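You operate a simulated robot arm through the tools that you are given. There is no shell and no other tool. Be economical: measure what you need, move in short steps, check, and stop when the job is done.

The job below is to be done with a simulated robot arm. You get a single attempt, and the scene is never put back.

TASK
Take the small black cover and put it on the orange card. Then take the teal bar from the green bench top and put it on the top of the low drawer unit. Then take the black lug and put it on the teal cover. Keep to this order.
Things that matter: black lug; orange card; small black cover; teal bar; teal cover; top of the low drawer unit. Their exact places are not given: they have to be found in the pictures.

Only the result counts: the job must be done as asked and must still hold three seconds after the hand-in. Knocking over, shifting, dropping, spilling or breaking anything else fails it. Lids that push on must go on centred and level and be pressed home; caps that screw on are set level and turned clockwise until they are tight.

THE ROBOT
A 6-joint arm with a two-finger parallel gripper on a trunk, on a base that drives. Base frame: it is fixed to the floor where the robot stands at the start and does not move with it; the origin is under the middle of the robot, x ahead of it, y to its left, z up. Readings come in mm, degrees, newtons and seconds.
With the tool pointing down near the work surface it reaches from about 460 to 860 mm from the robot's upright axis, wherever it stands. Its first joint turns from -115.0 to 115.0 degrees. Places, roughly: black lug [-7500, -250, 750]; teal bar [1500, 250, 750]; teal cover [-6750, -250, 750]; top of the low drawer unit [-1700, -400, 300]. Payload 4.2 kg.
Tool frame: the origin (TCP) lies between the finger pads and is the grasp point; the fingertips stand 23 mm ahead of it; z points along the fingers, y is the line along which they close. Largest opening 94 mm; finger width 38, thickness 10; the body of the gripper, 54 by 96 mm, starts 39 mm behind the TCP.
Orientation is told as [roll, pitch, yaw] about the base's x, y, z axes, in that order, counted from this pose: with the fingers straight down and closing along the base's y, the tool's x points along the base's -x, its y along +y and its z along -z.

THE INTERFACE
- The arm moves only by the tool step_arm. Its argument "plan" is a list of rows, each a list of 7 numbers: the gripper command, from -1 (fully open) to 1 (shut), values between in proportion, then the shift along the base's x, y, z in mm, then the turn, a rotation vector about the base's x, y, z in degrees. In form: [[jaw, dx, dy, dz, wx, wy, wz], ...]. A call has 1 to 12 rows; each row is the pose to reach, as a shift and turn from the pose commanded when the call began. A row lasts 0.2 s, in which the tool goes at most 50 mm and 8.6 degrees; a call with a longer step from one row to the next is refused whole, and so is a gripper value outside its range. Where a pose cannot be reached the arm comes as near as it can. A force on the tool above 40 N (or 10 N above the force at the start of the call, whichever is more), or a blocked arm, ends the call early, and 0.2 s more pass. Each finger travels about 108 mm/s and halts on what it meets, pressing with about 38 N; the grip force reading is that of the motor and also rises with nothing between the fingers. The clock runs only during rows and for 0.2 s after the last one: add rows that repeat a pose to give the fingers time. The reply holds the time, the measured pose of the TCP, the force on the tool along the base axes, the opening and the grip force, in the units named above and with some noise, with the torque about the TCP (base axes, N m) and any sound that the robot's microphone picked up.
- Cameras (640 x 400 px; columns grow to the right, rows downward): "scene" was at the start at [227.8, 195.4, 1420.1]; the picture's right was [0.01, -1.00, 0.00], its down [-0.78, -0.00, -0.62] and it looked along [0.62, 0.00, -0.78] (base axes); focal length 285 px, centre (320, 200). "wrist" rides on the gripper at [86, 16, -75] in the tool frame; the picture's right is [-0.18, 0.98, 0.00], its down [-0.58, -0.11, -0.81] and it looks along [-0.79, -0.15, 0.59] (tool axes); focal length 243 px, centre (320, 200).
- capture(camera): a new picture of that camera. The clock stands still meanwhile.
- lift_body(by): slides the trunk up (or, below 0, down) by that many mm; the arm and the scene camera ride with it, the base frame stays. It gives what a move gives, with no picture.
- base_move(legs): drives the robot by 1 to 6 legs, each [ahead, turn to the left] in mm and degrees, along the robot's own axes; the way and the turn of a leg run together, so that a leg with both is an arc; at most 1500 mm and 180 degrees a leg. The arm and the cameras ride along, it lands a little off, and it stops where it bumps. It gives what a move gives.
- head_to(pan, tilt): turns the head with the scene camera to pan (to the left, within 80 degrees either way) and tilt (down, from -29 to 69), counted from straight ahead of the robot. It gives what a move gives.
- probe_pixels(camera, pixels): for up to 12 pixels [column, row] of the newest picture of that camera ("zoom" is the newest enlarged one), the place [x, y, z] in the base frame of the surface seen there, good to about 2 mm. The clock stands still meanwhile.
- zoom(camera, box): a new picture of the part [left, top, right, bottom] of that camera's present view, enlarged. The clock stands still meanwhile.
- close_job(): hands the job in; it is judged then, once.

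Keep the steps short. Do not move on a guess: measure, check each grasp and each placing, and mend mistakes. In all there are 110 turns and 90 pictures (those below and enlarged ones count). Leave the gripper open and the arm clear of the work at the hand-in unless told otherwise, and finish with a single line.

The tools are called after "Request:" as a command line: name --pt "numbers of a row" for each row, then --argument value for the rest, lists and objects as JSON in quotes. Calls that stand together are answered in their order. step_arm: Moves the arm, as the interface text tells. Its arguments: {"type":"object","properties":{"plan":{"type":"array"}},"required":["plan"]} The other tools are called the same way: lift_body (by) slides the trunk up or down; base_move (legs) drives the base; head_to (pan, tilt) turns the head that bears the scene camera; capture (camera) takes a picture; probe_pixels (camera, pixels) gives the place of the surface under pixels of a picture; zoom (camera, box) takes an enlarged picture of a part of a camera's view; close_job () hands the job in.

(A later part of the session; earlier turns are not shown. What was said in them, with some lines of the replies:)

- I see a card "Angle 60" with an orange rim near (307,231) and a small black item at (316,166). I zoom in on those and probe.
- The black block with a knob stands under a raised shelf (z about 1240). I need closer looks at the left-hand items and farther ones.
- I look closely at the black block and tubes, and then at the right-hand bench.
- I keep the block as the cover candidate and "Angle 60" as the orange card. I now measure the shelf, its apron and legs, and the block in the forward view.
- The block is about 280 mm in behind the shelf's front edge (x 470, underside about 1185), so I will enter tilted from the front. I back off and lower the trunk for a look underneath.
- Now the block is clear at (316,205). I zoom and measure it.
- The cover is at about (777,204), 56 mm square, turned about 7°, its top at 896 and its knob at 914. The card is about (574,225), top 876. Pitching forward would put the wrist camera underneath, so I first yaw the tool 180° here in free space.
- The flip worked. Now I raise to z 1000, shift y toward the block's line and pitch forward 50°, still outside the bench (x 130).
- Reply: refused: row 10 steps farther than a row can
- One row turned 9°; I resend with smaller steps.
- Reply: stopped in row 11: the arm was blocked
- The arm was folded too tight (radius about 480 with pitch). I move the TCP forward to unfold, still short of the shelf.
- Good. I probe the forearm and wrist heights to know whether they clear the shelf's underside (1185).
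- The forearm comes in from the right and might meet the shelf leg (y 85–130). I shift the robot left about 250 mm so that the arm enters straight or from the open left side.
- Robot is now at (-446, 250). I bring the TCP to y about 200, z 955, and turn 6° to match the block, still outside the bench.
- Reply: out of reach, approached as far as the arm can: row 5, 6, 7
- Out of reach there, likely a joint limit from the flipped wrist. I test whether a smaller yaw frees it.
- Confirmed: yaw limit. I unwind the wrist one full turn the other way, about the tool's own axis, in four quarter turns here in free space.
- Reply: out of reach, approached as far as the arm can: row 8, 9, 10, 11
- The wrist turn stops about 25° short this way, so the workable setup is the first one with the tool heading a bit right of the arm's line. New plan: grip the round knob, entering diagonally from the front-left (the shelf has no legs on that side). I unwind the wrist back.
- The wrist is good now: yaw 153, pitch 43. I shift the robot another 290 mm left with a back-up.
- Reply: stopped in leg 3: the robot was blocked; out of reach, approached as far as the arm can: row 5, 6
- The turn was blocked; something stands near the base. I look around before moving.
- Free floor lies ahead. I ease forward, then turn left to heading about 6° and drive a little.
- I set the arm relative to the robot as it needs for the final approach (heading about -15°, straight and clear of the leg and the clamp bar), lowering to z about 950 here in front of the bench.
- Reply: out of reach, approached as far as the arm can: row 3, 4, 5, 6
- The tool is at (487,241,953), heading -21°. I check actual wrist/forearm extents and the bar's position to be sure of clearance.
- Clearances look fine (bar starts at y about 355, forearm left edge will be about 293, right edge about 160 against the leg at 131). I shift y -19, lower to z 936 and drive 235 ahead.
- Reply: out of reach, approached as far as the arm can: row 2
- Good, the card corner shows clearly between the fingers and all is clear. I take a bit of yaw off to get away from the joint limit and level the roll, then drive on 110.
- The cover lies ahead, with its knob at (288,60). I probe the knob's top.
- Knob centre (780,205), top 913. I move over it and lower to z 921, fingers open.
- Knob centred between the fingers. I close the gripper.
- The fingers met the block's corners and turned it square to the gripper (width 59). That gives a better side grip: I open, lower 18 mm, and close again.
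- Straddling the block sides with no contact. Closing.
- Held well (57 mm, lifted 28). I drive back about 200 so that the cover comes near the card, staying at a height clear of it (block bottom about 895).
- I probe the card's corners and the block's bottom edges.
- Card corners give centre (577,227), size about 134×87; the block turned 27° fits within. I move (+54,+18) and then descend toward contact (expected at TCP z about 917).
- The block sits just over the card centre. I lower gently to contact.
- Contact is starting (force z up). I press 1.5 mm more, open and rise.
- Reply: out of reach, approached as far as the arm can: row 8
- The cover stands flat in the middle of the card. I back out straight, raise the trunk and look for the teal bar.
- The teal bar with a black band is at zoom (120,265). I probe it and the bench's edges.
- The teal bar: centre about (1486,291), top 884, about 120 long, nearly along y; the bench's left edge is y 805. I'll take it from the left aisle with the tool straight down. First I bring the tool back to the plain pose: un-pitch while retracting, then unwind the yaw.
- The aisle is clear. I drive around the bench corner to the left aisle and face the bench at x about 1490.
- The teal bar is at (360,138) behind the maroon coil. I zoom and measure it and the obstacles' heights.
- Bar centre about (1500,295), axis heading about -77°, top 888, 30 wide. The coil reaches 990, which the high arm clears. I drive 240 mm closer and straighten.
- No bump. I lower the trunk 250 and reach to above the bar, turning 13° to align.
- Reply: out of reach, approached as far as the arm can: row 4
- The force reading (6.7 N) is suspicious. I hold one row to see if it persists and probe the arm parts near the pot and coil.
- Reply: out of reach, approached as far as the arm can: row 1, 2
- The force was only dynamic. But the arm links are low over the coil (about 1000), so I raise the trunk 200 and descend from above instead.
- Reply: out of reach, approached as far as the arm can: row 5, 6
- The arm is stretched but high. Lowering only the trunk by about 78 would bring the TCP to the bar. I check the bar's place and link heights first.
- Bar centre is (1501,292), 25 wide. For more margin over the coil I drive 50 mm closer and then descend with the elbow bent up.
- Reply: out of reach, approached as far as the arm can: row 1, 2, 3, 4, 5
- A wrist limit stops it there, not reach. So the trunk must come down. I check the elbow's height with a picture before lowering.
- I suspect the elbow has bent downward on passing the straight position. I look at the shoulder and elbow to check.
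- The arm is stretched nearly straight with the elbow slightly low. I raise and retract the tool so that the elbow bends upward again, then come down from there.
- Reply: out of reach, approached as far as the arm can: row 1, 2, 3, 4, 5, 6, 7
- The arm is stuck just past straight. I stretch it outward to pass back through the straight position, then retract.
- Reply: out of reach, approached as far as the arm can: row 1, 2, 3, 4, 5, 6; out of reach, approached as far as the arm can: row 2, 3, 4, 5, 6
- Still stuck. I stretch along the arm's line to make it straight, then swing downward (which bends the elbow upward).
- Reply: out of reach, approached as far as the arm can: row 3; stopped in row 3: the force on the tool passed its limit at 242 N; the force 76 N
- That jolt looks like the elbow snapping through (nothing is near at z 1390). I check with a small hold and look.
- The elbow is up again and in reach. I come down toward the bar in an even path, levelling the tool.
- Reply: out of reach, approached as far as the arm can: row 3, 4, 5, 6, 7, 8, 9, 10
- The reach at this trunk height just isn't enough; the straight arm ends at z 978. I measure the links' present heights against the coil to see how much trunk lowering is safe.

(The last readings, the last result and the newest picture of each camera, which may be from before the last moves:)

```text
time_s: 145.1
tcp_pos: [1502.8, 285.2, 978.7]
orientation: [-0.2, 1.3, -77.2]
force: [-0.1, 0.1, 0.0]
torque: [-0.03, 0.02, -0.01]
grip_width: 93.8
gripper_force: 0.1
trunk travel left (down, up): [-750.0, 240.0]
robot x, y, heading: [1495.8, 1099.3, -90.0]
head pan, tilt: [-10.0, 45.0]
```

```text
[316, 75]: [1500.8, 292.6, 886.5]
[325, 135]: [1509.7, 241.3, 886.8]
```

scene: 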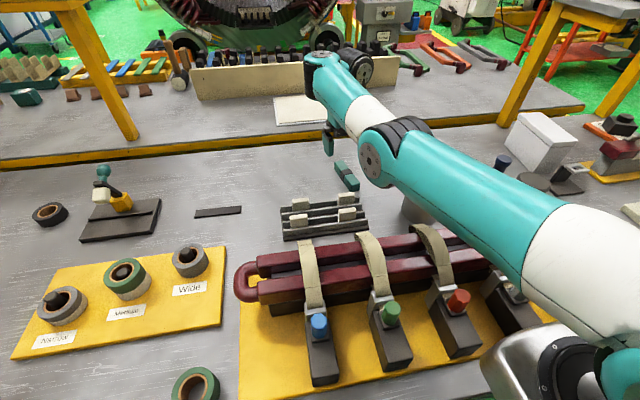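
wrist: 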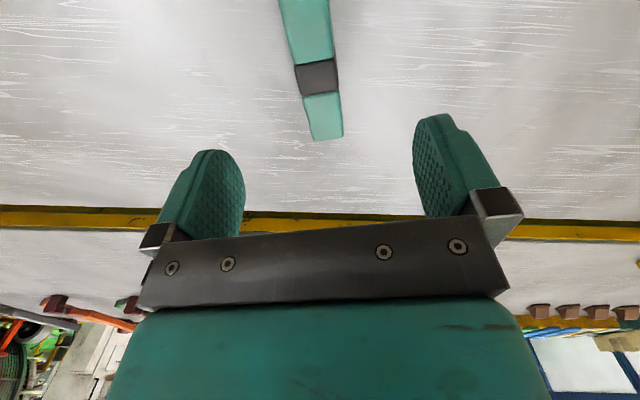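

Elbow underside is about 1085 and the coil straps about 990, so lowering 90 mm leaves a small but safe margin. I lower 60 first and check.

Request:
lift_body --by -60

Request:
capture --camera "scene"

Request:
capture --camera "wrist"

```text
time_s: 146.1
tcp_pos: [1503.2, 284.8, 918.7]
orientation: [-0.2, 1.2, -77.2]
force: [-0.1, -0.7, 0.8]
torque: [0.04, -0.01, 0.0]
grip_width: 94.0
gripper_force: 0.0
trunk travel left (down, up): [-690.0, 300.0]
robot x, y, heading: [1495.7, 1101.7, -90.1]
head pan, tilt: [-10.0, 45.0]
```

```text
26 pictures are left
```

scene: 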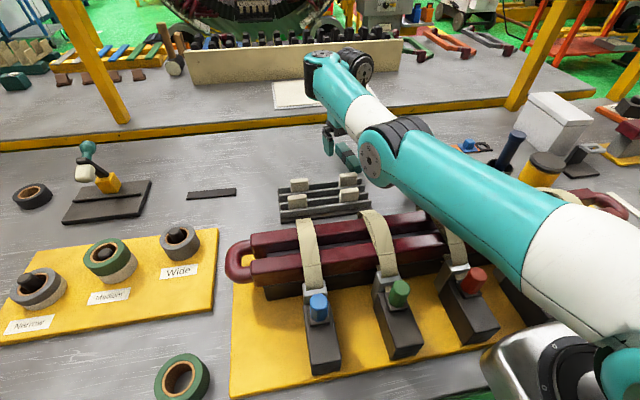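

```text
25 pictures are left
```

wrist: 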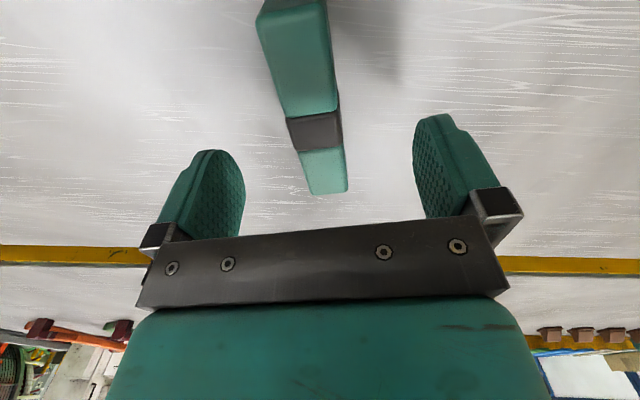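

Clear, and the bar is centred between the fingers. I lower 30 more and close.

Request:
lift_body --by -30

Request:
step_arm --pt "0 0 0 0 0 0 0" --pt "1 0 0 0 0 0 0" --pt "1 0 0 0 0 0 0" --pt "1 0 0 0 0 0 0" --pt "1 0 0 0 0 0 0" --pt "1 0 0 0 0 0 0"

Request:
lift_body --by 150

Request:
capture --camera "wrist"

```text
time_s: 146.9
tcp_pos: [1503.3, 284.4, 887.0]
orientation: [-0.2, 1.2, -77.2]
force: [0.2, -0.5, 0.9]
torque: [0.0, 0.01, 0.03]
grip_width: 93.9
gripper_force: 0.1
trunk travel left (down, up): [-660.0, 330.0]
robot x, y, heading: [1496.0, 1099.8, -90.2]
head pan, tilt: [-10.0, 45.0]
```

```text
time_s: 148.3
tcp_pos: [1502.8, 285.5, 888.9]
orientation: [-0.3, 1.3, -77.1]
force: [0.5, -0.6, 1.4]
torque: [-0.07, -0.02, 0.0]
grip_width: 27.6
gripper_force: 38.6
trunk travel left (down, up): [-660.0, 330.0]
robot x, y, heading: [1495.0, 1100.6, -90.1]
head pan, tilt: [-10.0, 45.0]
```

```text
time_s: 150.0
tcp_pos: [1502.7, 284.5, 1038.1]
orientation: [-0.3, 1.2, -77.2]
force: [-0.1, -0.2, -1.3]
torque: [-0.02, 0.04, 0.0]
grip_width: 27.7
gripper_force: 37.9
trunk travel left (down, up): [-810.0, 180.0]
robot x, y, heading: [1496.3, 1098.7, -90.0]
head pan, tilt: [-10.0, 45.0]
```

```text
24 pictures are left
```

wrist: 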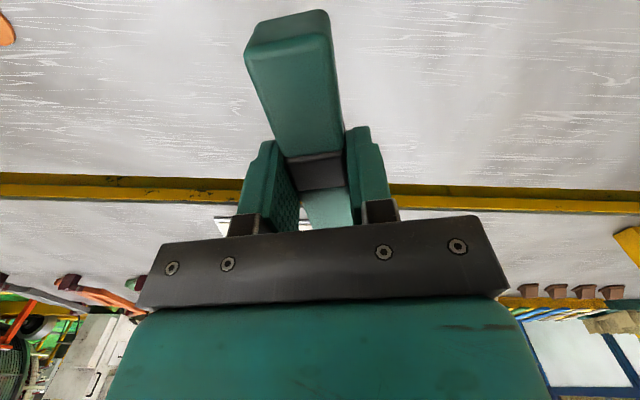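

Bar held (27.7 mm, steady). I raise more, back out, turn toward -x and drive partway, then look for the drawer unit.

Request:
lift_body --by 170

Request:
base_move --legs '[[-300, 0], [0, -90], [1450, 0]]'

Request:
head_to --pan 15 --tilt 25

Request:
capture --camera "scene"

```text
time_s: 151.9
tcp_pos: [1503.1, 285.0, 1208.0]
orientation: [-0.1, 1.4, -77.2]
force: [0.6, 0.0, -2.3]
torque: [-0.07, 0.0, -0.03]
grip_width: 27.6
gripper_force: 38.2
trunk travel left (down, up): [-980.0, 10.0]
robot x, y, heading: [1493.4, 1097.8, -90.1]
head pan, tilt: [-10.0, 45.0]
```

```text
time_s: 164.6
tcp_pos: [-760.4, 1403.7, 1210.2]
orientation: [-0.2, 1.3, -167.8]
force: [-0.5, -0.6, -1.4]
torque: [0.02, 0.02, 0.02]
grip_width: 27.4
gripper_force: 37.7
trunk travel left (down, up): [-980.0, 10.0]
robot x, y, heading: [55.2, 1406.2, 179.4]
head pan, tilt: [-10.0, 45.0]
```

```text
time_s: 165.5
tcp_pos: [-760.0, 1405.0, 1209.1]
orientation: [-0.2, 1.3, -167.7]
force: [-0.3, 0.3, -2.1]
torque: [-0.03, 0.01, 0.01]
grip_width: 27.7
gripper_force: 38.0
trunk travel left (down, up): [-980.0, 10.0]
robot x, y, heading: [54.0, 1403.5, 179.7]
head pan, tilt: [15.0, 25.0]
```

```text
23 pictures are left
```

scene: 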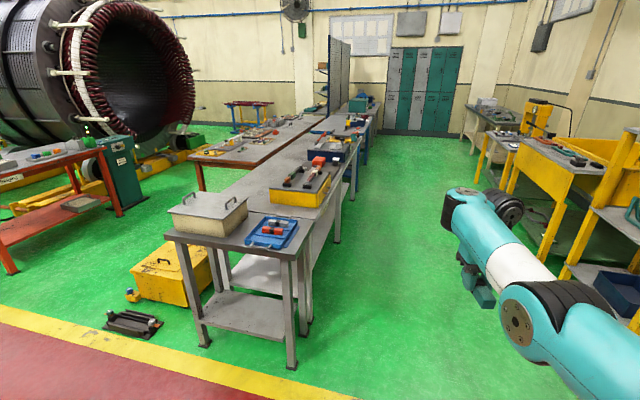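

Facing -x now. A low yellow unit stands on the floor at (170,270), probably the drawer unit. I zoom and probe.

Request:
zoom --camera "scene" --box '[90, 190, 330, 350]'

Request:
probe_pixels --camera "scene" --pixels '[[160, 252], [140, 265], [185, 245], [170, 275], [200, 345], [290, 365], [190, 235], [240, 225], [270, 230], [330, 185], [130, 322], [350, 130]]'

```text
2.50 times, centred on (210, 270) of scene
```

zoom: 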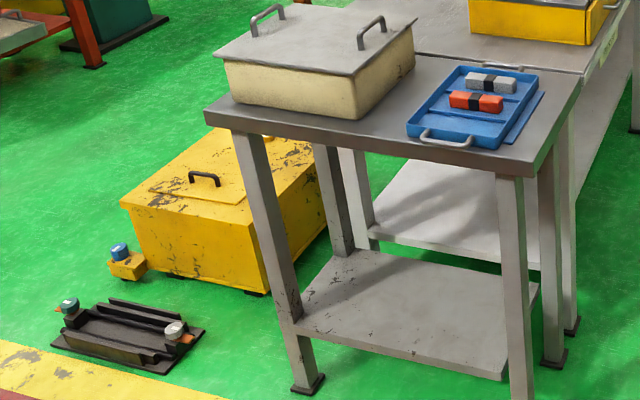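

```text
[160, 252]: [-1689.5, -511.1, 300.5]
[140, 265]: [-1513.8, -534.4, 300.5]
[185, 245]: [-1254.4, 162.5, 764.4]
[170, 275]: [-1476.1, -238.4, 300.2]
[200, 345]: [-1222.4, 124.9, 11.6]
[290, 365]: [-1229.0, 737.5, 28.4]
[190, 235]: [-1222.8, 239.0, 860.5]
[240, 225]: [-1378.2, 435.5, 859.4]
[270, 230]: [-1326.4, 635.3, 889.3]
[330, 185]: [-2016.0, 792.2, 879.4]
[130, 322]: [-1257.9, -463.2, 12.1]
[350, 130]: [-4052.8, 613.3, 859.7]
```

The yellow low unit's top is z 300 at about (-1700,-400): it matches. A grey table (x ≤ -1220, y 120–740) and a floor tray near (-1260,-460) must be avoided. I drive around to face it from x about -500, y about -100.

Request:
base_move --legs '[[0, 90.3], [1500, 0], [0, -90], [550, 0]]'

Request:
head_to --pan 5 --tilt 45

Request:
capture --camera "scene"

```text
time_s: 183.4
tcp_pos: [-1330.2, -64.1, 1208.9]
orientation: [-0.3, 1.3, -169.4]
force: [-0.1, 0.2, -2.7]
torque: [0.03, 0.0, 0.02]
grip_width: 27.6
gripper_force: 37.8
trunk travel left (down, up): [-980.0, 10.0]
robot x, y, heading: [-517.9, -93.3, 177.8]
head pan, tilt: [15.0, 25.0]
```

```text
time_s: 184.3
tcp_pos: [-1330.5, -65.5, 1208.2]
orientation: [-0.2, 1.3, -169.5]
force: [0.2, -0.5, -1.3]
torque: [0.01, -0.01, -0.01]
grip_width: 27.6
gripper_force: 38.1
trunk travel left (down, up): [-980.0, 10.0]
robot x, y, heading: [-515.1, -87.1, 177.9]
head pan, tilt: [5.0, 45.0]
```

```text
21 pictures are left
```

scene: 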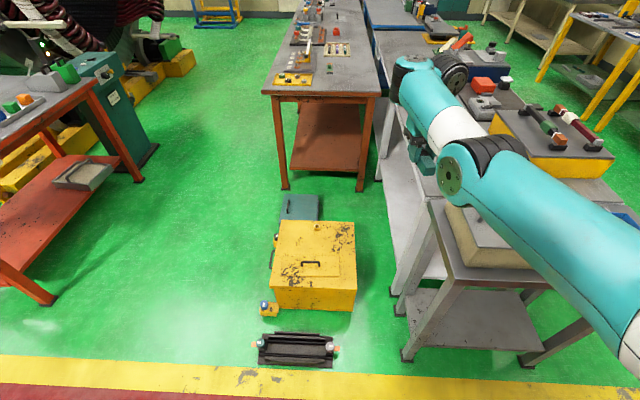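

I zoom on the unit's top and probe its corners, hatch and floor tray.

Request:
zoom --camera "scene" --box '[240, 190, 400, 380]'

Request:
probe_pixels --camera "scene" --pixels '[[278, 224], [352, 224], [273, 285], [356, 285], [285, 245], [335, 245], [338, 277], [312, 263], [345, 240], [300, 232], [330, 338], [260, 338]]'

```text
2.11 times, centred on (320, 285) of scene
```

zoom: 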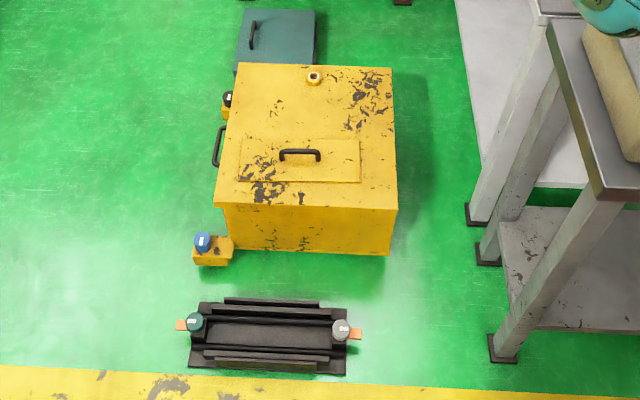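

```text
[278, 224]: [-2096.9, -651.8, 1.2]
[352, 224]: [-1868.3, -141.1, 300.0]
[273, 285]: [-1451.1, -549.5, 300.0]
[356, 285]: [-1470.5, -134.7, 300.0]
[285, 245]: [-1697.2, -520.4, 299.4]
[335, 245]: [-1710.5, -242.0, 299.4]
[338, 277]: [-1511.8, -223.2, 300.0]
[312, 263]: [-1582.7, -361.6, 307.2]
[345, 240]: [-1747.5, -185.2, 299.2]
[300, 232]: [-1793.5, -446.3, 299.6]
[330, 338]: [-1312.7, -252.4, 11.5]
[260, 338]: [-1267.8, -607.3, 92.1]
```

The flat strip at y about -180 (between hatch edge -223 and unit edge -135) and x about -1560 is free and near. I move the base sideways by turning, so that the bar is over that spot.

Request:
base_move --legs '[[0, 28.5], [257, 0], [0, -27]]'

Request:
lift_body --by -600

Request:
capture --camera "scene"

```text
time_s: 188.9
tcp_pos: [-1560.7, -195.4, 1208.6]
orientation: [-0.1, 1.2, -168.4]
force: [0.2, -0.4, -1.7]
torque: [0.01, 0.01, 0.03]
grip_width: 27.7
gripper_force: 38.4
trunk travel left (down, up): [-980.0, 10.0]
robot x, y, heading: [-743.0, -203.2, 178.7]
head pan, tilt: [5.0, 45.0]
```

```text
refused: -600 is not a number from -400 to 400
```

```text
19 pictures are left
```

scene: 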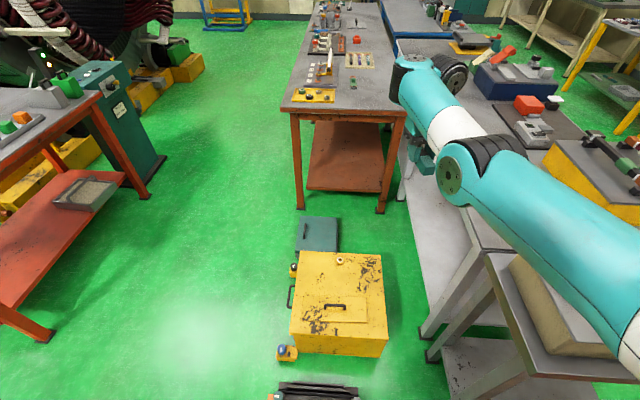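

TCP at (-1561,-195). Trunk steps are limited to 400; I lower twice by 400 and look.

Request:
lift_body --by -400

Request:
lift_body --by -390

Request:
step_arm --pt "1 0 6 0 0 0 0" --pt "1 0 12 0 0 0 0"

Request:
capture --camera "wrist"

Request:
capture --camera "scene"

```text
time_s: 192.7
tcp_pos: [-1560.2, -195.1, 808.9]
orientation: [-0.2, 1.3, -168.2]
force: [-0.2, 0.1, -1.8]
torque: [-0.01, 0.03, 0.0]
grip_width: 27.8
gripper_force: 38.0
trunk travel left (down, up): [-580.0, 410.0]
robot x, y, heading: [-745.8, -200.0, 178.9]
head pan, tilt: [5.0, 45.0]
```

```text
time_s: 196.5
tcp_pos: [-1560.3, -195.0, 419.6]
orientation: [-0.1, 1.4, -168.2]
force: [0.1, 0.5, -2.2]
torque: [0.01, 0.03, -0.01]
grip_width: 27.3
gripper_force: 37.6
trunk travel left (down, up): [-190.0, 800.0]
robot x, y, heading: [-747.0, -204.2, 178.9]
head pan, tilt: [5.0, 45.0]
```

```text
time_s: 197.1
tcp_pos: [-1562.1, -183.0, 418.1]
orientation: [-0.2, 1.3, -168.2]
force: [0.5, -0.8, -1.3]
torque: [0.03, -0.01, 0.01]
grip_width: 27.6
gripper_force: 38.4
trunk travel left (down, up): [-190.0, 800.0]
robot x, y, heading: [-748.6, -205.8, 178.9]
head pan, tilt: [5.0, 45.0]
```

```text
18 pictures are left
```

wrist: 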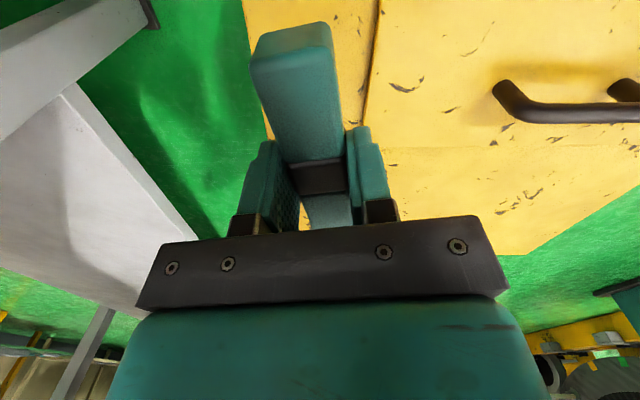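

```text
17 pictures are left
```

scene: 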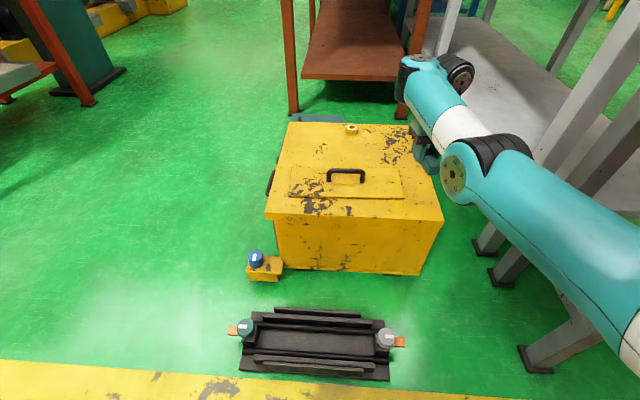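

The bar hangs over the free strip beside the hatch. I lower the trunk to just above contact (expected TCP z about 328).

Request:
lift_body --by -86

Request:
lift_body --by -3

Request:
lift_body --by -2

```text
time_s: 198.3
tcp_pos: [-1563.4, -184.4, 332.7]
orientation: [-0.1, 1.3, -168.3]
force: [0.1, 0.5, -1.4]
torque: [0.06, -0.03, 0.01]
grip_width: 27.6
gripper_force: 37.8
trunk travel left (down, up): [-104.0, 886.0]
robot x, y, heading: [-744.4, -203.0, 178.9]
head pan, tilt: [5.0, 45.0]
```

```text
time_s: 198.8
tcp_pos: [-1562.3, -183.7, 329.6]
orientation: [-0.2, 1.3, -168.3]
force: [-0.4, -0.4, -1.3]
torque: [-0.03, -0.01, 0.0]
grip_width: 27.9
gripper_force: 37.9
trunk travel left (down, up): [-101.0, 889.0]
robot x, y, heading: [-741.8, -203.5, 179.0]
head pan, tilt: [5.0, 45.0]
```

```text
time_s: 199.3
tcp_pos: [-1561.6, -184.1, 329.3]
orientation: [-0.1, 1.1, -168.3]
force: [1.3, 0.5, 10.9]
torque: [0.07, -0.79, 0.01]
grip_width: 27.7
gripper_force: 37.9
trunk travel left (down, up): [-99.0, 891.0]
robot x, y, heading: [-746.4, -203.7, 179.2]
head pan, tilt: [5.0, 45.0]
```

Contact felt (about 12 N). I open, wait, rise and look.

Request:
step_arm --pt "0.3 0 0 0 0 0 0" --pt "-0.2 0 0 0 0 0 0" --pt "-0.6 0 0 0 0 0 0" --pt "-0.6 0 0 0 0 0 0" --pt "-0.6 0 0 0 0 0 0"

Request:
lift_body --by 120

Request:
capture --camera "wrist"

Request:
probe_pixels --camera "wrist" --pixels '[[290, 30], [316, 80], [325, 130], [265, 100]]'

```text
time_s: 200.6
tcp_pos: [-1562.5, -183.0, 327.8]
orientation: [-0.1, 1.3, -168.3]
force: [-0.1, -0.3, -0.2]
torque: [0.01, 0.0, 0.0]
grip_width: 75.3
gripper_force: 0.0
trunk travel left (down, up): [-99.0, 891.0]
robot x, y, heading: [-747.3, -201.9, 179.0]
head pan, tilt: [5.0, 45.0]
```

```text
time_s: 202.1
tcp_pos: [-1562.6, -183.4, 446.9]
orientation: [0.0, 1.2, -168.3]
force: [-0.3, 0.3, -0.1]
torque: [0.0, 0.02, 0.02]
grip_width: 75.2
gripper_force: 0.0
trunk travel left (down, up): [-219.0, 771.0]
robot x, y, heading: [-745.0, -202.1, 179.2]
head pan, tilt: [5.0, 45.0]
```

```text
16 pictures are left
```

wrist: 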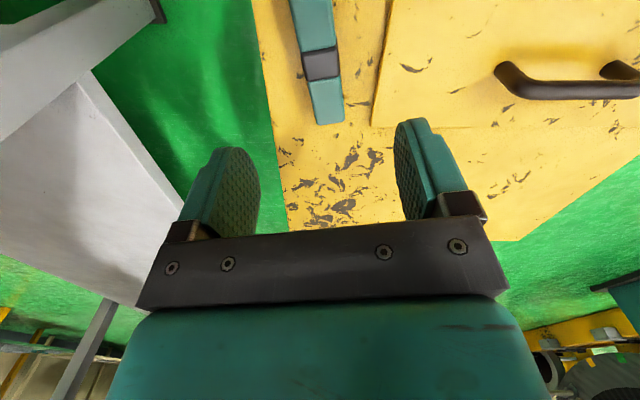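

```text
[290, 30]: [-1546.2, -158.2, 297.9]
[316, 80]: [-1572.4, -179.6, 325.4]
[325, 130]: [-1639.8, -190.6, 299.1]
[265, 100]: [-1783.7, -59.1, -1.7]
```

The bar lies flat on the unit's top (top at z 325). I raise the trunk fully and look toward the lug and teal cover.

Request:
lift_body --by 400

Request:
lift_body --by 360

Request:
head_to --pan -3 --tilt 20

Request:
capture --camera "scene"

Request:
probe_pixels --camera "scene" --pixels '[[270, 190], [390, 195], [310, 120], [380, 120], [340, 90], [420, 110], [150, 150], [250, 110], [300, 100], [330, 60], [470, 160], [220, 60]]'

```text
time_s: 205.9
tcp_pos: [-1561.7, -182.7, 847.4]
orientation: [-0.1, 1.3, -168.3]
force: [-0.2, 0.7, -0.4]
torque: [0.01, 0.0, -0.02]
grip_width: 75.2
gripper_force: 0.0
trunk travel left (down, up): [-619.0, 371.0]
robot x, y, heading: [-744.9, -201.0, 178.8]
head pan, tilt: [5.0, 45.0]
```

```text
time_s: 209.4
tcp_pos: [-1562.0, -182.7, 1207.8]
orientation: [-0.1, 1.3, -168.3]
force: [0.3, -0.2, 0.0]
torque: [0.0, 0.0, 0.02]
grip_width: 75.3
gripper_force: 0.1
trunk travel left (down, up): [-979.0, 11.0]
robot x, y, heading: [-743.7, -202.8, 178.8]
head pan, tilt: [5.0, 45.0]
```

```text
time_s: 210.3
tcp_pos: [-1561.8, -184.2, 1207.9]
orientation: [-0.1, 1.3, -168.3]
force: [0.5, 0.4, 0.0]
torque: [0.04, -0.01, -0.01]
grip_width: 75.1
gripper_force: 0.1
trunk travel left (down, up): [-979.0, 11.0]
robot x, y, heading: [-748.3, -204.4, 178.7]
head pan, tilt: [-3.0, 20.0]
```

```text
15 pictures are left
```

scene: 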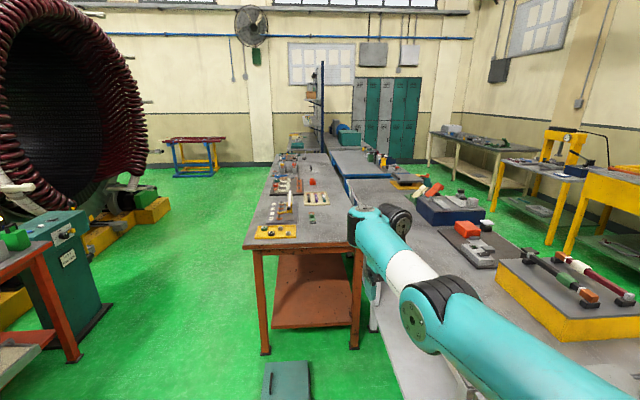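

```text
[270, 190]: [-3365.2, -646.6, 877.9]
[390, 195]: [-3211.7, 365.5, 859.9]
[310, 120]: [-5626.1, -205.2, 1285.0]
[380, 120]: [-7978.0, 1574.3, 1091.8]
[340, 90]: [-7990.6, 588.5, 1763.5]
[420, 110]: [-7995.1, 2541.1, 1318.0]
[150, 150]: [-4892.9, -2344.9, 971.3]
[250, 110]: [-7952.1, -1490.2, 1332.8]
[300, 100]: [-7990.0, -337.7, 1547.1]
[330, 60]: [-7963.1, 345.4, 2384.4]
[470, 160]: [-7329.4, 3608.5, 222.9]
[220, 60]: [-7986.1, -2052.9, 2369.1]
```

The far wall is at x -8000; the lug and cover must lie beyond the brown table, reached along the open floor at y about -1200. I probe the left-hand obstacles to find a safe lane.

Request:
probe_pixels --camera "scene" --pixels '[[75, 355], [40, 250], [85, 330], [105, 310], [165, 215], [265, 350], [245, 240], [205, 172], [190, 145], [215, 168], [268, 185], [320, 150]]'

Request:
zoom --camera "scene" --box '[220, 80, 420, 210]'

```text
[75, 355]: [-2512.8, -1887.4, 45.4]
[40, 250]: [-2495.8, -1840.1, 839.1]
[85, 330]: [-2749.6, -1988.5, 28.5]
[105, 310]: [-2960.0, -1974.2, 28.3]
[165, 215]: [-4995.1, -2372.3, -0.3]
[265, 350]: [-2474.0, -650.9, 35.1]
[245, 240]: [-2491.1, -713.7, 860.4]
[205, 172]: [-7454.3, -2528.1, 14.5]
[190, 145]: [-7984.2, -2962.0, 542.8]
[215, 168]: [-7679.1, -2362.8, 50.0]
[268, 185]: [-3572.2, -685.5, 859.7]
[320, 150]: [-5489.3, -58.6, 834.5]
```

```text
3.08 times, centred on (320, 145) of scene
```

zoom: 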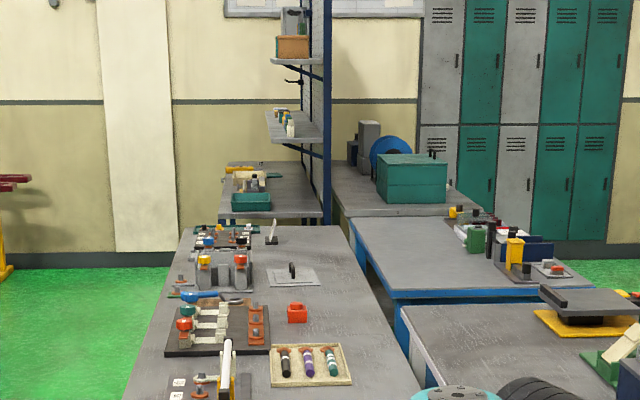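

Lane limits: brown table edge y -714, red table y -1840. I drive along y about -1280 to x about -4700.

Request:
base_move --legs '[[0, 91], [1080, 0], [0, -90], [1500, 0], [1500, 0], [1200, 0]]'

Request:
head_to --pan -20 --tilt 22

Request:
capture --camera "scene"

```text
time_s: 243.4
tcp_pos: [-5776.1, -1424.4, 1207.3]
orientation: [-0.1, 1.3, -165.0]
force: [0.5, 0.2, -0.1]
torque: [-0.05, 0.01, -0.02]
grip_width: 75.1
gripper_force: 0.1
trunk travel left (down, up): [-979.0, 11.0]
robot x, y, heading: [-4957.3, -1398.5, -177.8]
head pan, tilt: [-3.0, 20.0]
```

```text
time_s: 244.2
tcp_pos: [-5776.8, -1422.9, 1207.8]
orientation: [-0.2, 1.3, -164.9]
force: [0.1, 0.1, 0.0]
torque: [-0.02, 0.01, -0.03]
grip_width: 75.1
gripper_force: 0.1
trunk travel left (down, up): [-979.0, 11.0]
robot x, y, heading: [-4959.3, -1399.5, -177.9]
head pan, tilt: [-20.0, 22.0]
```

```text
13 pictures are left
```

scene: 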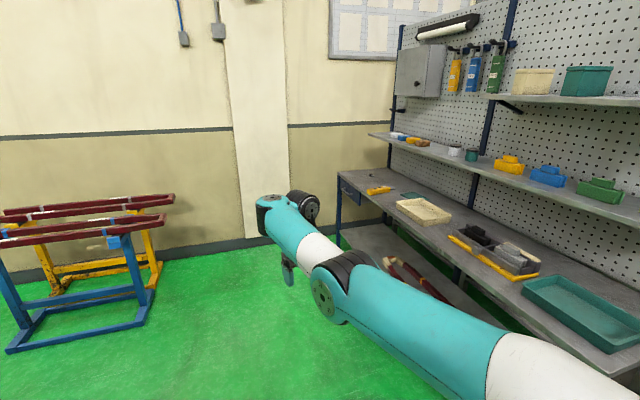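

I see a pegboard bench with small items; I zoom in on its top.

Request:
zoom --camera "scene" --box '[340, 130, 640, 320]'

Request:
probe_pixels --camera "scene" --pixels '[[380, 190], [410, 195], [422, 210], [475, 234], [517, 255], [580, 300], [470, 245], [340, 180], [480, 285], [440, 275], [500, 167], [545, 175]]'

```text
2.11 times, centred on (490, 225) of scene
```

zoom: 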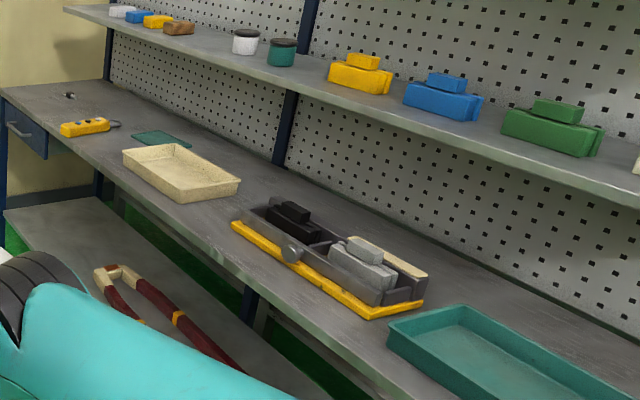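

```text
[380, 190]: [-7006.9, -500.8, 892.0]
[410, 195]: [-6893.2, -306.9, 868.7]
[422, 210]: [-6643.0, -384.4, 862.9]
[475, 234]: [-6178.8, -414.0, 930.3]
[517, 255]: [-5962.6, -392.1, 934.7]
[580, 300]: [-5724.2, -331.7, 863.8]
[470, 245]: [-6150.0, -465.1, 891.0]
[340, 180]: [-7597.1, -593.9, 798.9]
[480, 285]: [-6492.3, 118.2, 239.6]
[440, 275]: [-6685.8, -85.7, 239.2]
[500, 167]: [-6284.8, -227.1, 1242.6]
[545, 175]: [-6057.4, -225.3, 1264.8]
```

The teal flat piece at (-6893,-307,869) is likely the teal cover; a tiny dark item lies near x -7500. I retract the arm first (the wall is at -8000) to carry it shorter.

Request:
step_arm --pt "-1 30 0 25 0 0 0" --pt "-1 60 0 50 0 0 0" --pt "-1 90 0 75 0 0 0" --pt "-1 120 0 100 0 0 0" --pt "-1 150 0 110 0 0 0" --pt "-1 185 0 110 0 0 0" --pt "-1 220 0 110 0 0 0"

```text
time_s: 245.8
tcp_pos: [-5743.2, -1456.7, 1368.4]
orientation: [-0.2, 1.5, -165.0]
force: [-0.2, -0.4, 0.5]
torque: [0.0, -0.01, -0.01]
grip_width: 94.1
gripper_force: 0.0
out of reach, approached as far as the arm can: row 1, 2, 3, 4, 5, 6, 7
trunk travel left (down, up): [-979.0, 11.0]
robot x, y, heading: [-4961.7, -1397.8, -177.7]
head pan, tilt: [-20.0, 22.0]
```

Same near-straight sticking as before; I repeat the trick that freed it: swing up, then stretch outward and up. Nothing is near here.

Request:
step_arm --pt "-1 40 0 20 0 0 0" --pt "-1 80 0 40 0 0 0" --pt "-1 120 0 60 0 0 0" --pt "-1 150 0 70 0 0 0"

Request:
step_arm --pt "-1 -30 0 30 0 0 0" --pt "-1 -60 0 60 0 0 0" --pt "-1 -90 0 90 0 0 0" --pt "-1 -110 0 110 0 0 0"

Request:
step_arm --pt "-1 30 0 -10 0 0 0" --pt "-1 60 0 -20 0 0 0" --pt "-1 100 0 -30 0 0 0" --pt "-1 140 0 -40 0 0 0"

```text
time_s: 246.8
tcp_pos: [-5652.1, -1478.2, 1486.2]
orientation: [-0.2, 1.5, -164.9]
force: [-0.1, 0.1, 0.7]
torque: [-0.01, -0.02, -0.01]
grip_width: 94.2
gripper_force: 0.0
out of reach, approached as far as the arm can: row 1, 2, 3, 4
trunk travel left (down, up): [-979.0, 11.0]
robot x, y, heading: [-4956.4, -1397.0, -177.9]
head pan, tilt: [-20.0, 22.0]
```

```text
time_s: 247.6
tcp_pos: [-5730.2, -1477.8, 1560.3]
orientation: [0.1, -1.5, -165.9]
force: [-26.4, -23.5, -47.6]
torque: [1.21, 2.45, -1.84]
grip_width: 94.2
gripper_force: 0.0
out of reach, approached as far as the arm can: row 1, 3, 4
trunk travel left (down, up): [-979.0, 11.0]
robot x, y, heading: [-4956.8, -1394.3, -178.1]
head pan, tilt: [-20.0, 22.0]
stopped in row 4: the force on the tool passed its limit at 195 N (the readings are from after the stop); the commanded pose is now the measured one
```

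```text
time_s: 248.6
tcp_pos: [-5587.9, -1477.1, 1521.8]
orientation: [0.1, -1.2, -165.7]
force: [-0.2, -0.5, -0.1]
torque: [0.01, -0.03, -0.03]
grip_width: 94.2
gripper_force: 0.0
trunk travel left (down, up): [-979.0, 11.0]
robot x, y, heading: [-4959.6, -1395.8, -178.0]
head pan, tilt: [-20.0, 22.0]
```

Freed. I fold it further in and lower to a carrying height.

Request:
step_arm --pt "-1 20 10 -35 0 0 0" --pt "-1 40 20 -70 0 0 0" --pt "-1 60 30 -105 0 0 0" --pt "-1 70 40 -140 0 0 0" --pt "-1 80 50 -175 0 0 -3" --pt "-1 90 60 -210 0 0 -6" --pt "-1 90 70 -240 0 0 -9" --pt "-1 90 80 -270 0 0 -12"

Request:
base_move --legs '[[1500, 0], [950, -1.5], [0, -90]]'

Request:
head_to --pan 0 --tilt 40

Request:
capture --camera "scene"

```text
time_s: 250.4
tcp_pos: [-5500.7, -1395.4, 1251.8]
orientation: [0.1, -1.3, -177.7]
force: [1.2, -0.6, 0.6]
torque: [-0.02, -0.01, 0.0]
grip_width: 94.1
gripper_force: 0.0
trunk travel left (down, up): [-979.0, 11.0]
robot x, y, heading: [-4960.9, -1397.1, -177.7]
head pan, tilt: [-20.0, 22.0]
```

```text
time_s: 266.1
tcp_pos: [-7403.4, -963.3, 1251.9]
orientation: [0.0, -1.2, 93.3]
force: [0.2, 0.1, 0.0]
torque: [-0.03, 0.0, -0.01]
grip_width: 93.8
gripper_force: 0.0
trunk travel left (down, up): [-979.0, 11.0]
robot x, y, heading: [-7394.7, -1505.5, 93.2]
head pan, tilt: [-20.0, 22.0]
```

```text
time_s: 266.9
tcp_pos: [-7403.5, -964.7, 1253.4]
orientation: [0.0, -1.2, 93.2]
force: [-0.5, 0.0, 0.4]
torque: [-0.04, 0.0, 0.01]
grip_width: 94.1
gripper_force: 0.0
trunk travel left (down, up): [-979.0, 11.0]
robot x, y, heading: [-7397.6, -1504.2, 93.1]
head pan, tilt: [0.0, 40.0]
```

```text
11 pictures are left
```

scene: 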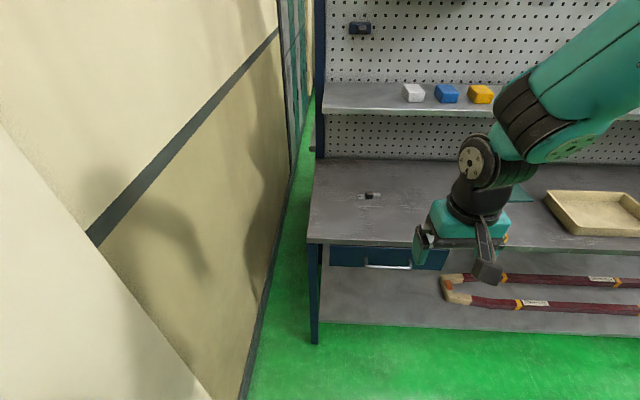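

The black lug is the small piece at (369,196). The teal cover is partly hidden at (520,195). I zoom and probe both.

Request:
zoom --camera "scene" --box '[340, 175, 400, 215]'

Request:
probe_pixels --camera "zoom" --pixels '[[210, 220], [240, 215], [280, 215], [320, 215], [360, 210], [400, 210], [310, 190], [310, 235], [310, 290], [330, 180], [345, 240]]'

Request:
probe_pixels --camera "scene" --pixels '[[518, 194], [525, 200], [515, 188], [360, 243], [420, 112], [330, 165], [440, 70]]'

```text
10.00 times, centred on (370, 195) of scene
```

zoom: 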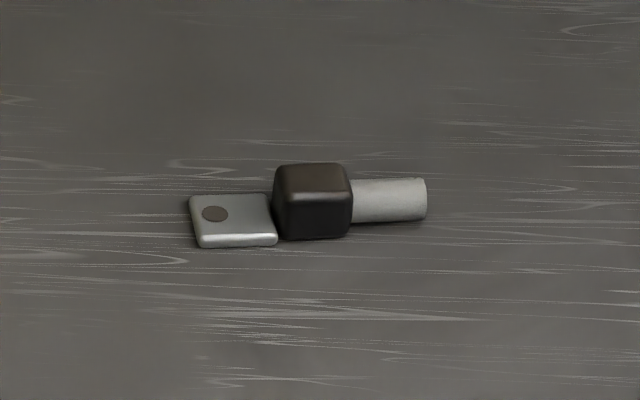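

```text
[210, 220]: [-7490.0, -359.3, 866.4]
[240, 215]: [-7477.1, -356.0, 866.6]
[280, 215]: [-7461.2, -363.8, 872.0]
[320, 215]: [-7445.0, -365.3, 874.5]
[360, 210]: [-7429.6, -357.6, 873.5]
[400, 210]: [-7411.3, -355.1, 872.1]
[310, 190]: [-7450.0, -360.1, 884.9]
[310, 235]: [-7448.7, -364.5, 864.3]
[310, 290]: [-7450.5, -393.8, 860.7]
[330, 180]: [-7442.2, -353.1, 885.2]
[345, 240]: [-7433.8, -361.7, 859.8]
```

```text
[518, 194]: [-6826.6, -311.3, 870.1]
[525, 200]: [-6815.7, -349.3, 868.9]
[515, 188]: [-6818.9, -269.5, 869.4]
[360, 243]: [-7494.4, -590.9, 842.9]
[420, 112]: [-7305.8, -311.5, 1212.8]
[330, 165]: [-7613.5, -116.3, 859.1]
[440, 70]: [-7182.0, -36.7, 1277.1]
```

The lug: black block at about (-7448,-351), z 860–885, with a plate on the left and a grey barrel on the right. I'll grip the black block across y. I turn the tool -93°, lower the trunk and drive closer.

Request:
step_arm --pt "-1 0 0 0 0 0 -8.5" --pt "-1 0 0 0 0 0 -17" --pt "-1 0 0 0 0 0 -25.5" --pt "-1 0 0 0 0 0 -34" --pt "-1 0 0 0 0 0 -42.5" --pt "-1 0 0 0 0 0 -51" --pt "-1 0 0 0 0 0 -59.5" --pt "-1 0 0 0 0 0 -68" --pt "-1 0 0 0 0 0 -76.5" --pt "-1 0 0 0 0 0 -85" --pt "-1 0 0 0 0 0 -93.3"

Request:
lift_body --by -280

Request:
base_move --legs '[[445, 0]]'

```text
time_s: 269.4
tcp_pos: [-7403.4, -963.4, 1253.7]
orientation: [-0.1, -1.2, -0.3]
force: [-0.7, -0.5, -0.4]
torque: [0.01, 0.0, -0.02]
grip_width: 94.1
gripper_force: 0.0
trunk travel left (down, up): [-979.0, 11.0]
robot x, y, heading: [-7393.6, -1505.7, 93.1]
head pan, tilt: [0.0, 40.0]
```

```text
time_s: 272.2
tcp_pos: [-7404.0, -963.4, 973.1]
orientation: [0.0, -1.0, -0.1]
force: [0.6, 0.5, 0.9]
torque: [0.02, 0.0, 0.02]
grip_width: 93.9
gripper_force: 0.1
trunk travel left (down, up): [-699.0, 291.0]
robot x, y, heading: [-7395.4, -1503.3, 93.1]
head pan, tilt: [0.0, 40.0]
```

```text
time_s: 274.9
tcp_pos: [-7426.3, -516.3, 973.1]
orientation: [0.0, -1.1, -0.2]
force: [0.8, -0.4, 0.1]
torque: [0.0, 0.0, 0.03]
grip_width: 94.2
gripper_force: 0.1
trunk travel left (down, up): [-699.0, 291.0]
robot x, y, heading: [-7419.7, -1058.8, 93.1]
head pan, tilt: [0.0, 40.0]
```

I reach over the lug at z about 945 and check with the wrist camera.

Request:
step_arm --pt "-1 -5 40 0 0 0 0" --pt "-1 -11 80 -5 0 1 0" --pt "-1 -17 120 -15 0 1 0" --pt "-1 -22 165 -28 0 1 0"

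Request:
capture --camera "wrist"

```text
time_s: 275.9
tcp_pos: [-7450.1, -350.2, 945.9]
orientation: [0.1, -0.1, -0.3]
force: [-1.3, -1.1, -0.3]
torque: [0.0, 0.02, 0.0]
grip_width: 93.8
gripper_force: 0.0
trunk travel left (down, up): [-699.0, 291.0]
robot x, y, heading: [-7420.3, -1061.4, 92.9]
head pan, tilt: [0.0, 40.0]
```

```text
9 pictures are left
```

wrist: 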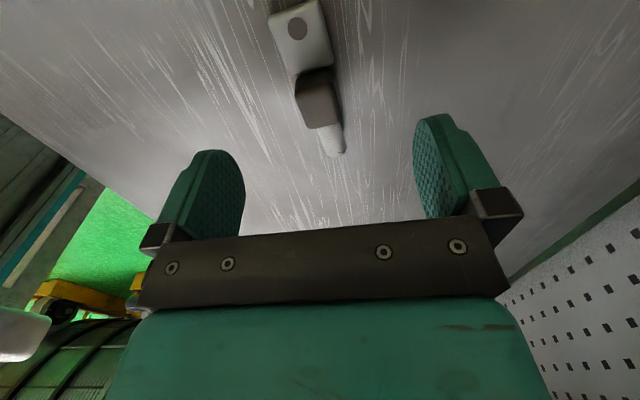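

Request:
probe_pixels --camera "wrist" --pixels '[[300, 95], [333, 90], [318, 95], [318, 75], [320, 122], [285, 30], [325, 25], [335, 145]]'

```text
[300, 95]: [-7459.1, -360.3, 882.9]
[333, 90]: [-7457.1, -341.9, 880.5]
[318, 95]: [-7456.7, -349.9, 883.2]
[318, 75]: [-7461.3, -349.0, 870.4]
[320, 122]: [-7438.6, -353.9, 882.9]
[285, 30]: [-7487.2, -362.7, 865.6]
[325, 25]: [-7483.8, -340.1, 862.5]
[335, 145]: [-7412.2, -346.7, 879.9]
```

The lug is centred (y -363 to -341, x about -7447). I lower 61 mm and close.

Request:
step_arm --pt "-1 1 0 -25 0 0 0" --pt "-1 2 -1 -45 0 0 0" --pt "-1 2 -1 -61 0 0 0" --pt "0 2 -1 -61 0 0 0" --pt "1 2 -1 -61 0 0 0" --pt "1 2 -1 -61 0 0 0" --pt "1 2 -1 -61 0 0 0" --pt "1 2 -1 -61 0 0 0" --pt "1 2 -1 -61 0 0 0"

Request:
step_arm --pt "1 0 0 10 0 0 0" --pt "1 0 0 35 0 0 0" --pt "1 0 0 70 0 0 0"

Request:
capture --camera "wrist"

```text
time_s: 277.9
tcp_pos: [-7447.4, -350.6, 883.2]
orientation: [0.1, -0.1, -0.3]
force: [0.4, -0.6, -0.5]
torque: [0.0, 0.01, 0.01]
grip_width: 29.0
gripper_force: 38.2
trunk travel left (down, up): [-699.0, 291.0]
robot x, y, heading: [-7418.2, -1057.3, 92.8]
head pan, tilt: [0.0, 40.0]
```

```text
time_s: 278.7
tcp_pos: [-7444.9, -352.8, 951.7]
orientation: [0.0, -0.1, -0.2]
force: [1.0, -0.9, -0.3]
torque: [0.0, 0.03, 0.01]
grip_width: 29.1
gripper_force: 37.8
trunk travel left (down, up): [-699.0, 291.0]
robot x, y, heading: [-7418.5, -1055.5, 92.9]
head pan, tilt: [0.0, 40.0]
```

```text
8 pictures are left
```

wrist: 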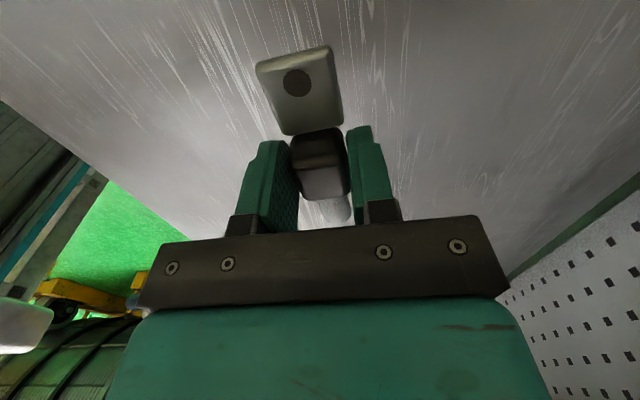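

Lug held (29 mm). I pull back in, back off, shift the base about 570 mm along +x, and come up to the teal cover.

Request:
step_arm --pt "1 4 -40 20 0 0 0" --pt "1 8 -80 40 0 0 0" --pt "1 12 -120 60 0 0 0" --pt "1 18 -165 70 0 0 0"

Request:
base_move --legs '[[-445, 0], [0, -93], [570, 0], [0, 90], [420, 0]]'

Request:
head_to --pan 0 --tilt 45

Request:
capture --camera "scene"

```text
time_s: 279.7
tcp_pos: [-7430.8, -516.4, 1020.8]
orientation: [0.0, -0.1, -0.2]
force: [-0.8, 0.6, -1.4]
torque: [-0.04, 0.02, -0.01]
grip_width: 28.9
gripper_force: 38.2
trunk travel left (down, up): [-699.0, 291.0]
robot x, y, heading: [-7420.2, -1059.2, 93.1]
head pan, tilt: [0.0, 40.0]
```

```text
time_s: 295.1
tcp_pos: [-6797.8, -522.0, 1023.1]
orientation: [0.0, -0.1, -4.0]
force: [0.4, 0.9, -0.3]
torque: [0.03, 0.02, -0.01]
grip_width: 29.0
gripper_force: 38.1
trunk travel left (down, up): [-699.0, 291.0]
robot x, y, heading: [-6821.7, -1063.4, 89.2]
head pan, tilt: [0.0, 40.0]
```

```text
time_s: 295.8
tcp_pos: [-6796.8, -522.1, 1021.4]
orientation: [0.0, -0.1, -4.0]
force: [0.2, 0.2, -1.2]
torque: [0.02, 0.0, 0.02]
grip_width: 28.9
gripper_force: 38.1
trunk travel left (down, up): [-699.0, 291.0]
robot x, y, heading: [-6824.4, -1059.6, 88.9]
head pan, tilt: [0.0, 45.0]
```

```text
7 pictures are left
```

scene: 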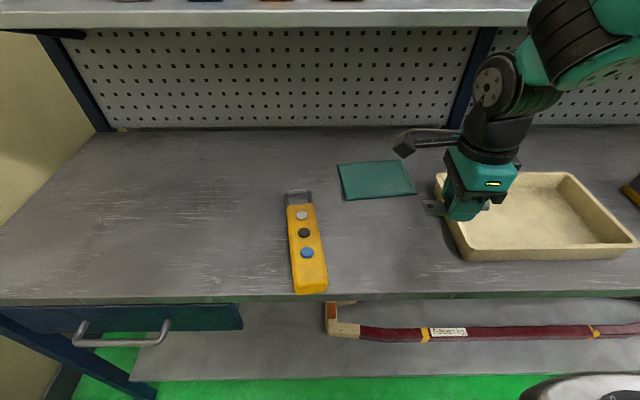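

The teal cover lies flat at (377,180). I probe its corners.

Request:
probe_pixels --camera "scene" --pixels '[[342, 167], [398, 163], [412, 192], [348, 197], [377, 180], [365, 175], [392, 185], [330, 180]]'

```text
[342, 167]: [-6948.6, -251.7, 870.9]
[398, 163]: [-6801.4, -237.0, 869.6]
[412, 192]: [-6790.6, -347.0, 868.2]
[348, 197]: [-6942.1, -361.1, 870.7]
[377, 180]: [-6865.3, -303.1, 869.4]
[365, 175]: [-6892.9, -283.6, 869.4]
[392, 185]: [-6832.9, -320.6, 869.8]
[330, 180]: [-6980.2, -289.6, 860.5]
```

Cover centre is (-6870,-299), top 870, about 150×110. I move x first, then lower to z 925, then in over the cover (staying under the shelf).

Request:
step_arm --pt "1 -40 0 0 0 0 0" --pt "1 -74 20 -15 0 0 0" --pt "1 -74 55 -40 0 0 2" --pt "1 -74 90 -65 0 0 4" --pt "1 -74 125 -90 0 0 4" --pt "1 -74 165 -96 0 0 4" --pt "1 -74 200 -96 0 0 4" --pt "1 -74 219 -96 0 0 4"

Request:
capture --camera "wrist"

```text
time_s: 297.6
tcp_pos: [-6871.1, -301.5, 926.8]
orientation: [-0.1, -0.1, -0.1]
force: [-0.5, -0.1, -0.7]
torque: [0.0, 0.0, 0.0]
grip_width: 28.8
gripper_force: 37.7
trunk travel left (down, up): [-699.0, 291.0]
robot x, y, heading: [-6826.7, -1059.0, 89.4]
head pan, tilt: [0.0, 45.0]
```

```text
6 pictures are left
```

wrist: 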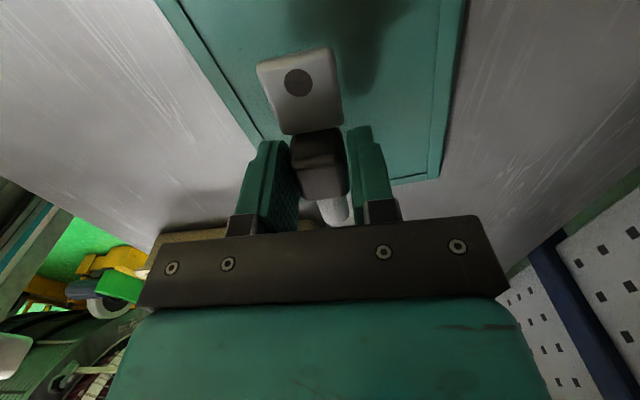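

The lug is over the cover. I lower toward contact (about z 893).

Request:
step_arm --pt "1 0 0 -15 0 0 0" --pt "1 0 0 -27 0 0 0" --pt "1 0 0 -31 0 0 0" --pt "1 0 0 -32.5 0 0 0"

Request:
step_arm --pt "1 0 0 -1 0 0 0" --pt "1 0 0 -1 0 0 0"

```text
time_s: 298.6
tcp_pos: [-6872.4, -300.8, 892.4]
orientation: [0.0, 0.0, 0.0]
force: [-0.4, 0.0, -2.1]
torque: [-0.04, -0.01, -0.02]
grip_width: 29.0
gripper_force: 37.8
trunk travel left (down, up): [-699.0, 291.0]
robot x, y, heading: [-6822.6, -1057.8, 89.1]
head pan, tilt: [0.0, 45.0]
```

```text
time_s: 299.2
tcp_pos: [-6871.0, -303.4, 893.7]
orientation: [0.1, -0.1, 0.0]
force: [0.3, 1.2, 2.6]
torque: [-0.07, 0.05, -0.04]
grip_width: 29.0
gripper_force: 38.0
trunk travel left (down, up): [-699.0, 291.0]
robot x, y, heading: [-6824.3, -1063.0, 89.2]
head pan, tilt: [0.0, 45.0]
```

Contact begins. I open slowly, rise a little, and then pull back out and look.

Request:
step_arm --pt "0.4 0 0 0 0 0 0" --pt "0 0 0 0 0 0 0" --pt "-0.5 0 0 0 0 0 0" --pt "-0.5 0 0 0 0 0 0" --pt "-0.5 0 0 0 0 0 0" --pt "-0.5 0 0 15 0 0 0" --pt "-0.5 0 0 38 0 0 0"

Request:
step_arm --pt "-1 0 -40 10 0 0 0" --pt "-1 0 -80 25 0 0 0" --pt "-1 0 -120 45 0 0 0" --pt "-1 20 -160 65 0 0 0" --pt "-1 50 -200 80 0 0 0"

Request:
zoom --camera "scene" --box '[320, 140, 440, 220]'

```text
time_s: 300.8
tcp_pos: [-6870.0, -301.9, 928.9]
orientation: [0.0, -0.2, 0.0]
force: [0.5, 0.8, 0.1]
torque: [-0.01, -0.01, -0.01]
grip_width: 70.6
gripper_force: 0.0
trunk travel left (down, up): [-699.0, 291.0]
robot x, y, heading: [-6825.0, -1062.0, 89.3]
head pan, tilt: [0.0, 45.0]
```

```text
refused: row 5 steps farther than a row can; nothing moved
```

```text
5.00 times, centred on (380, 180) of scene
```

zoom: 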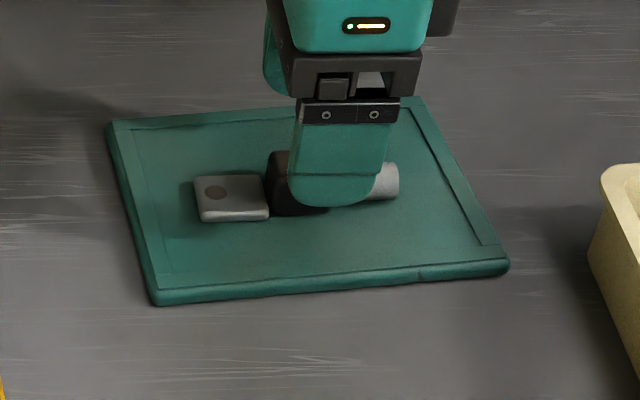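

The lug lies on the cover. I retract with smaller steps, rising slightly first.

Request:
step_arm --pt "-0.5 0 0 18 0 0 0" --pt "-0.5 0 -40 25 0 0 0" --pt "-0.5 0 -80 40 0 0 0" --pt "-1 0 -120 55 0 0 0" --pt "-1 0 -160 70 0 0 0" --pt "-1 0 -200 85 0 0 0"

Request:
base_move --legs '[[-200, 0]]'

Request:
capture --camera "scene"

Request:
zoom --camera "scene" --box '[320, 80, 440, 160]'

```text
time_s: 302.2
tcp_pos: [-6869.9, -503.8, 1014.3]
orientation: [0.0, -0.2, 0.0]
force: [-0.1, 0.8, -0.4]
torque: [-0.03, -0.04, -0.02]
grip_width: 94.1
gripper_force: 0.1
trunk travel left (down, up): [-699.0, 291.0]
robot x, y, heading: [-6822.6, -1061.7, 89.2]
head pan, tilt: [0.0, 45.0]
```

```text
time_s: 303.8
tcp_pos: [-6875.2, -705.4, 1014.0]
orientation: [0.0, -0.1, 0.1]
force: [0.2, -0.8, -0.1]
torque: [0.01, 0.01, -0.01]
grip_width: 93.7
gripper_force: 0.1
trunk travel left (down, up): [-699.0, 291.0]
robot x, y, heading: [-6827.2, -1261.7, 89.4]
head pan, tilt: [0.0, 45.0]
```

```text
4 pictures are left
```

scene: 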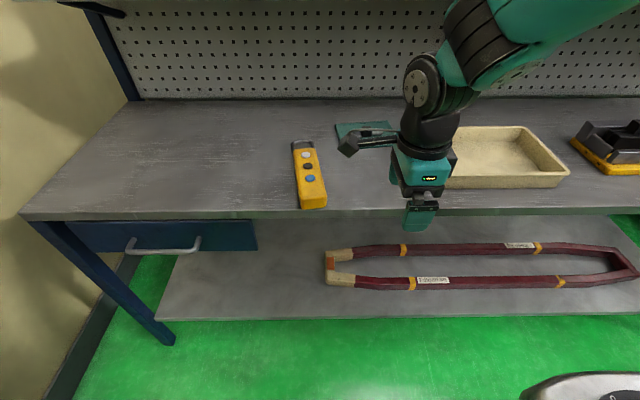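

```text
5.00 times, centred on (380, 120) of scene
```

zoom: 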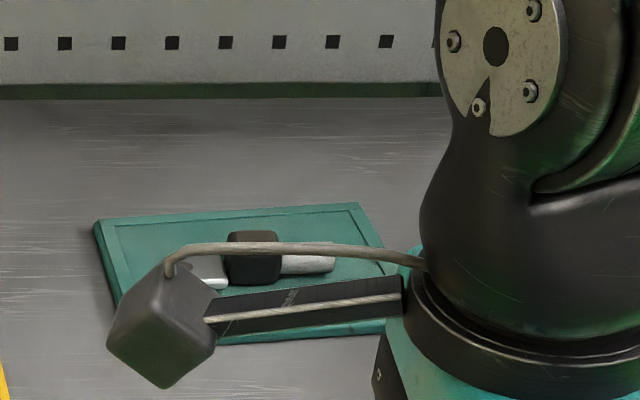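

The lug rests on the teal cover behind the wrist camera's arm. The gripper is open and the robot is clear, and the other two placings were checked earlier. I hand in.

Request:
close_job

```text
The job is handed in.
```

The job is handed in: the small black cover is on the orange card, the teal bar is on top of the low drawer unit, and the black lug is on the teal cover, done in that order.
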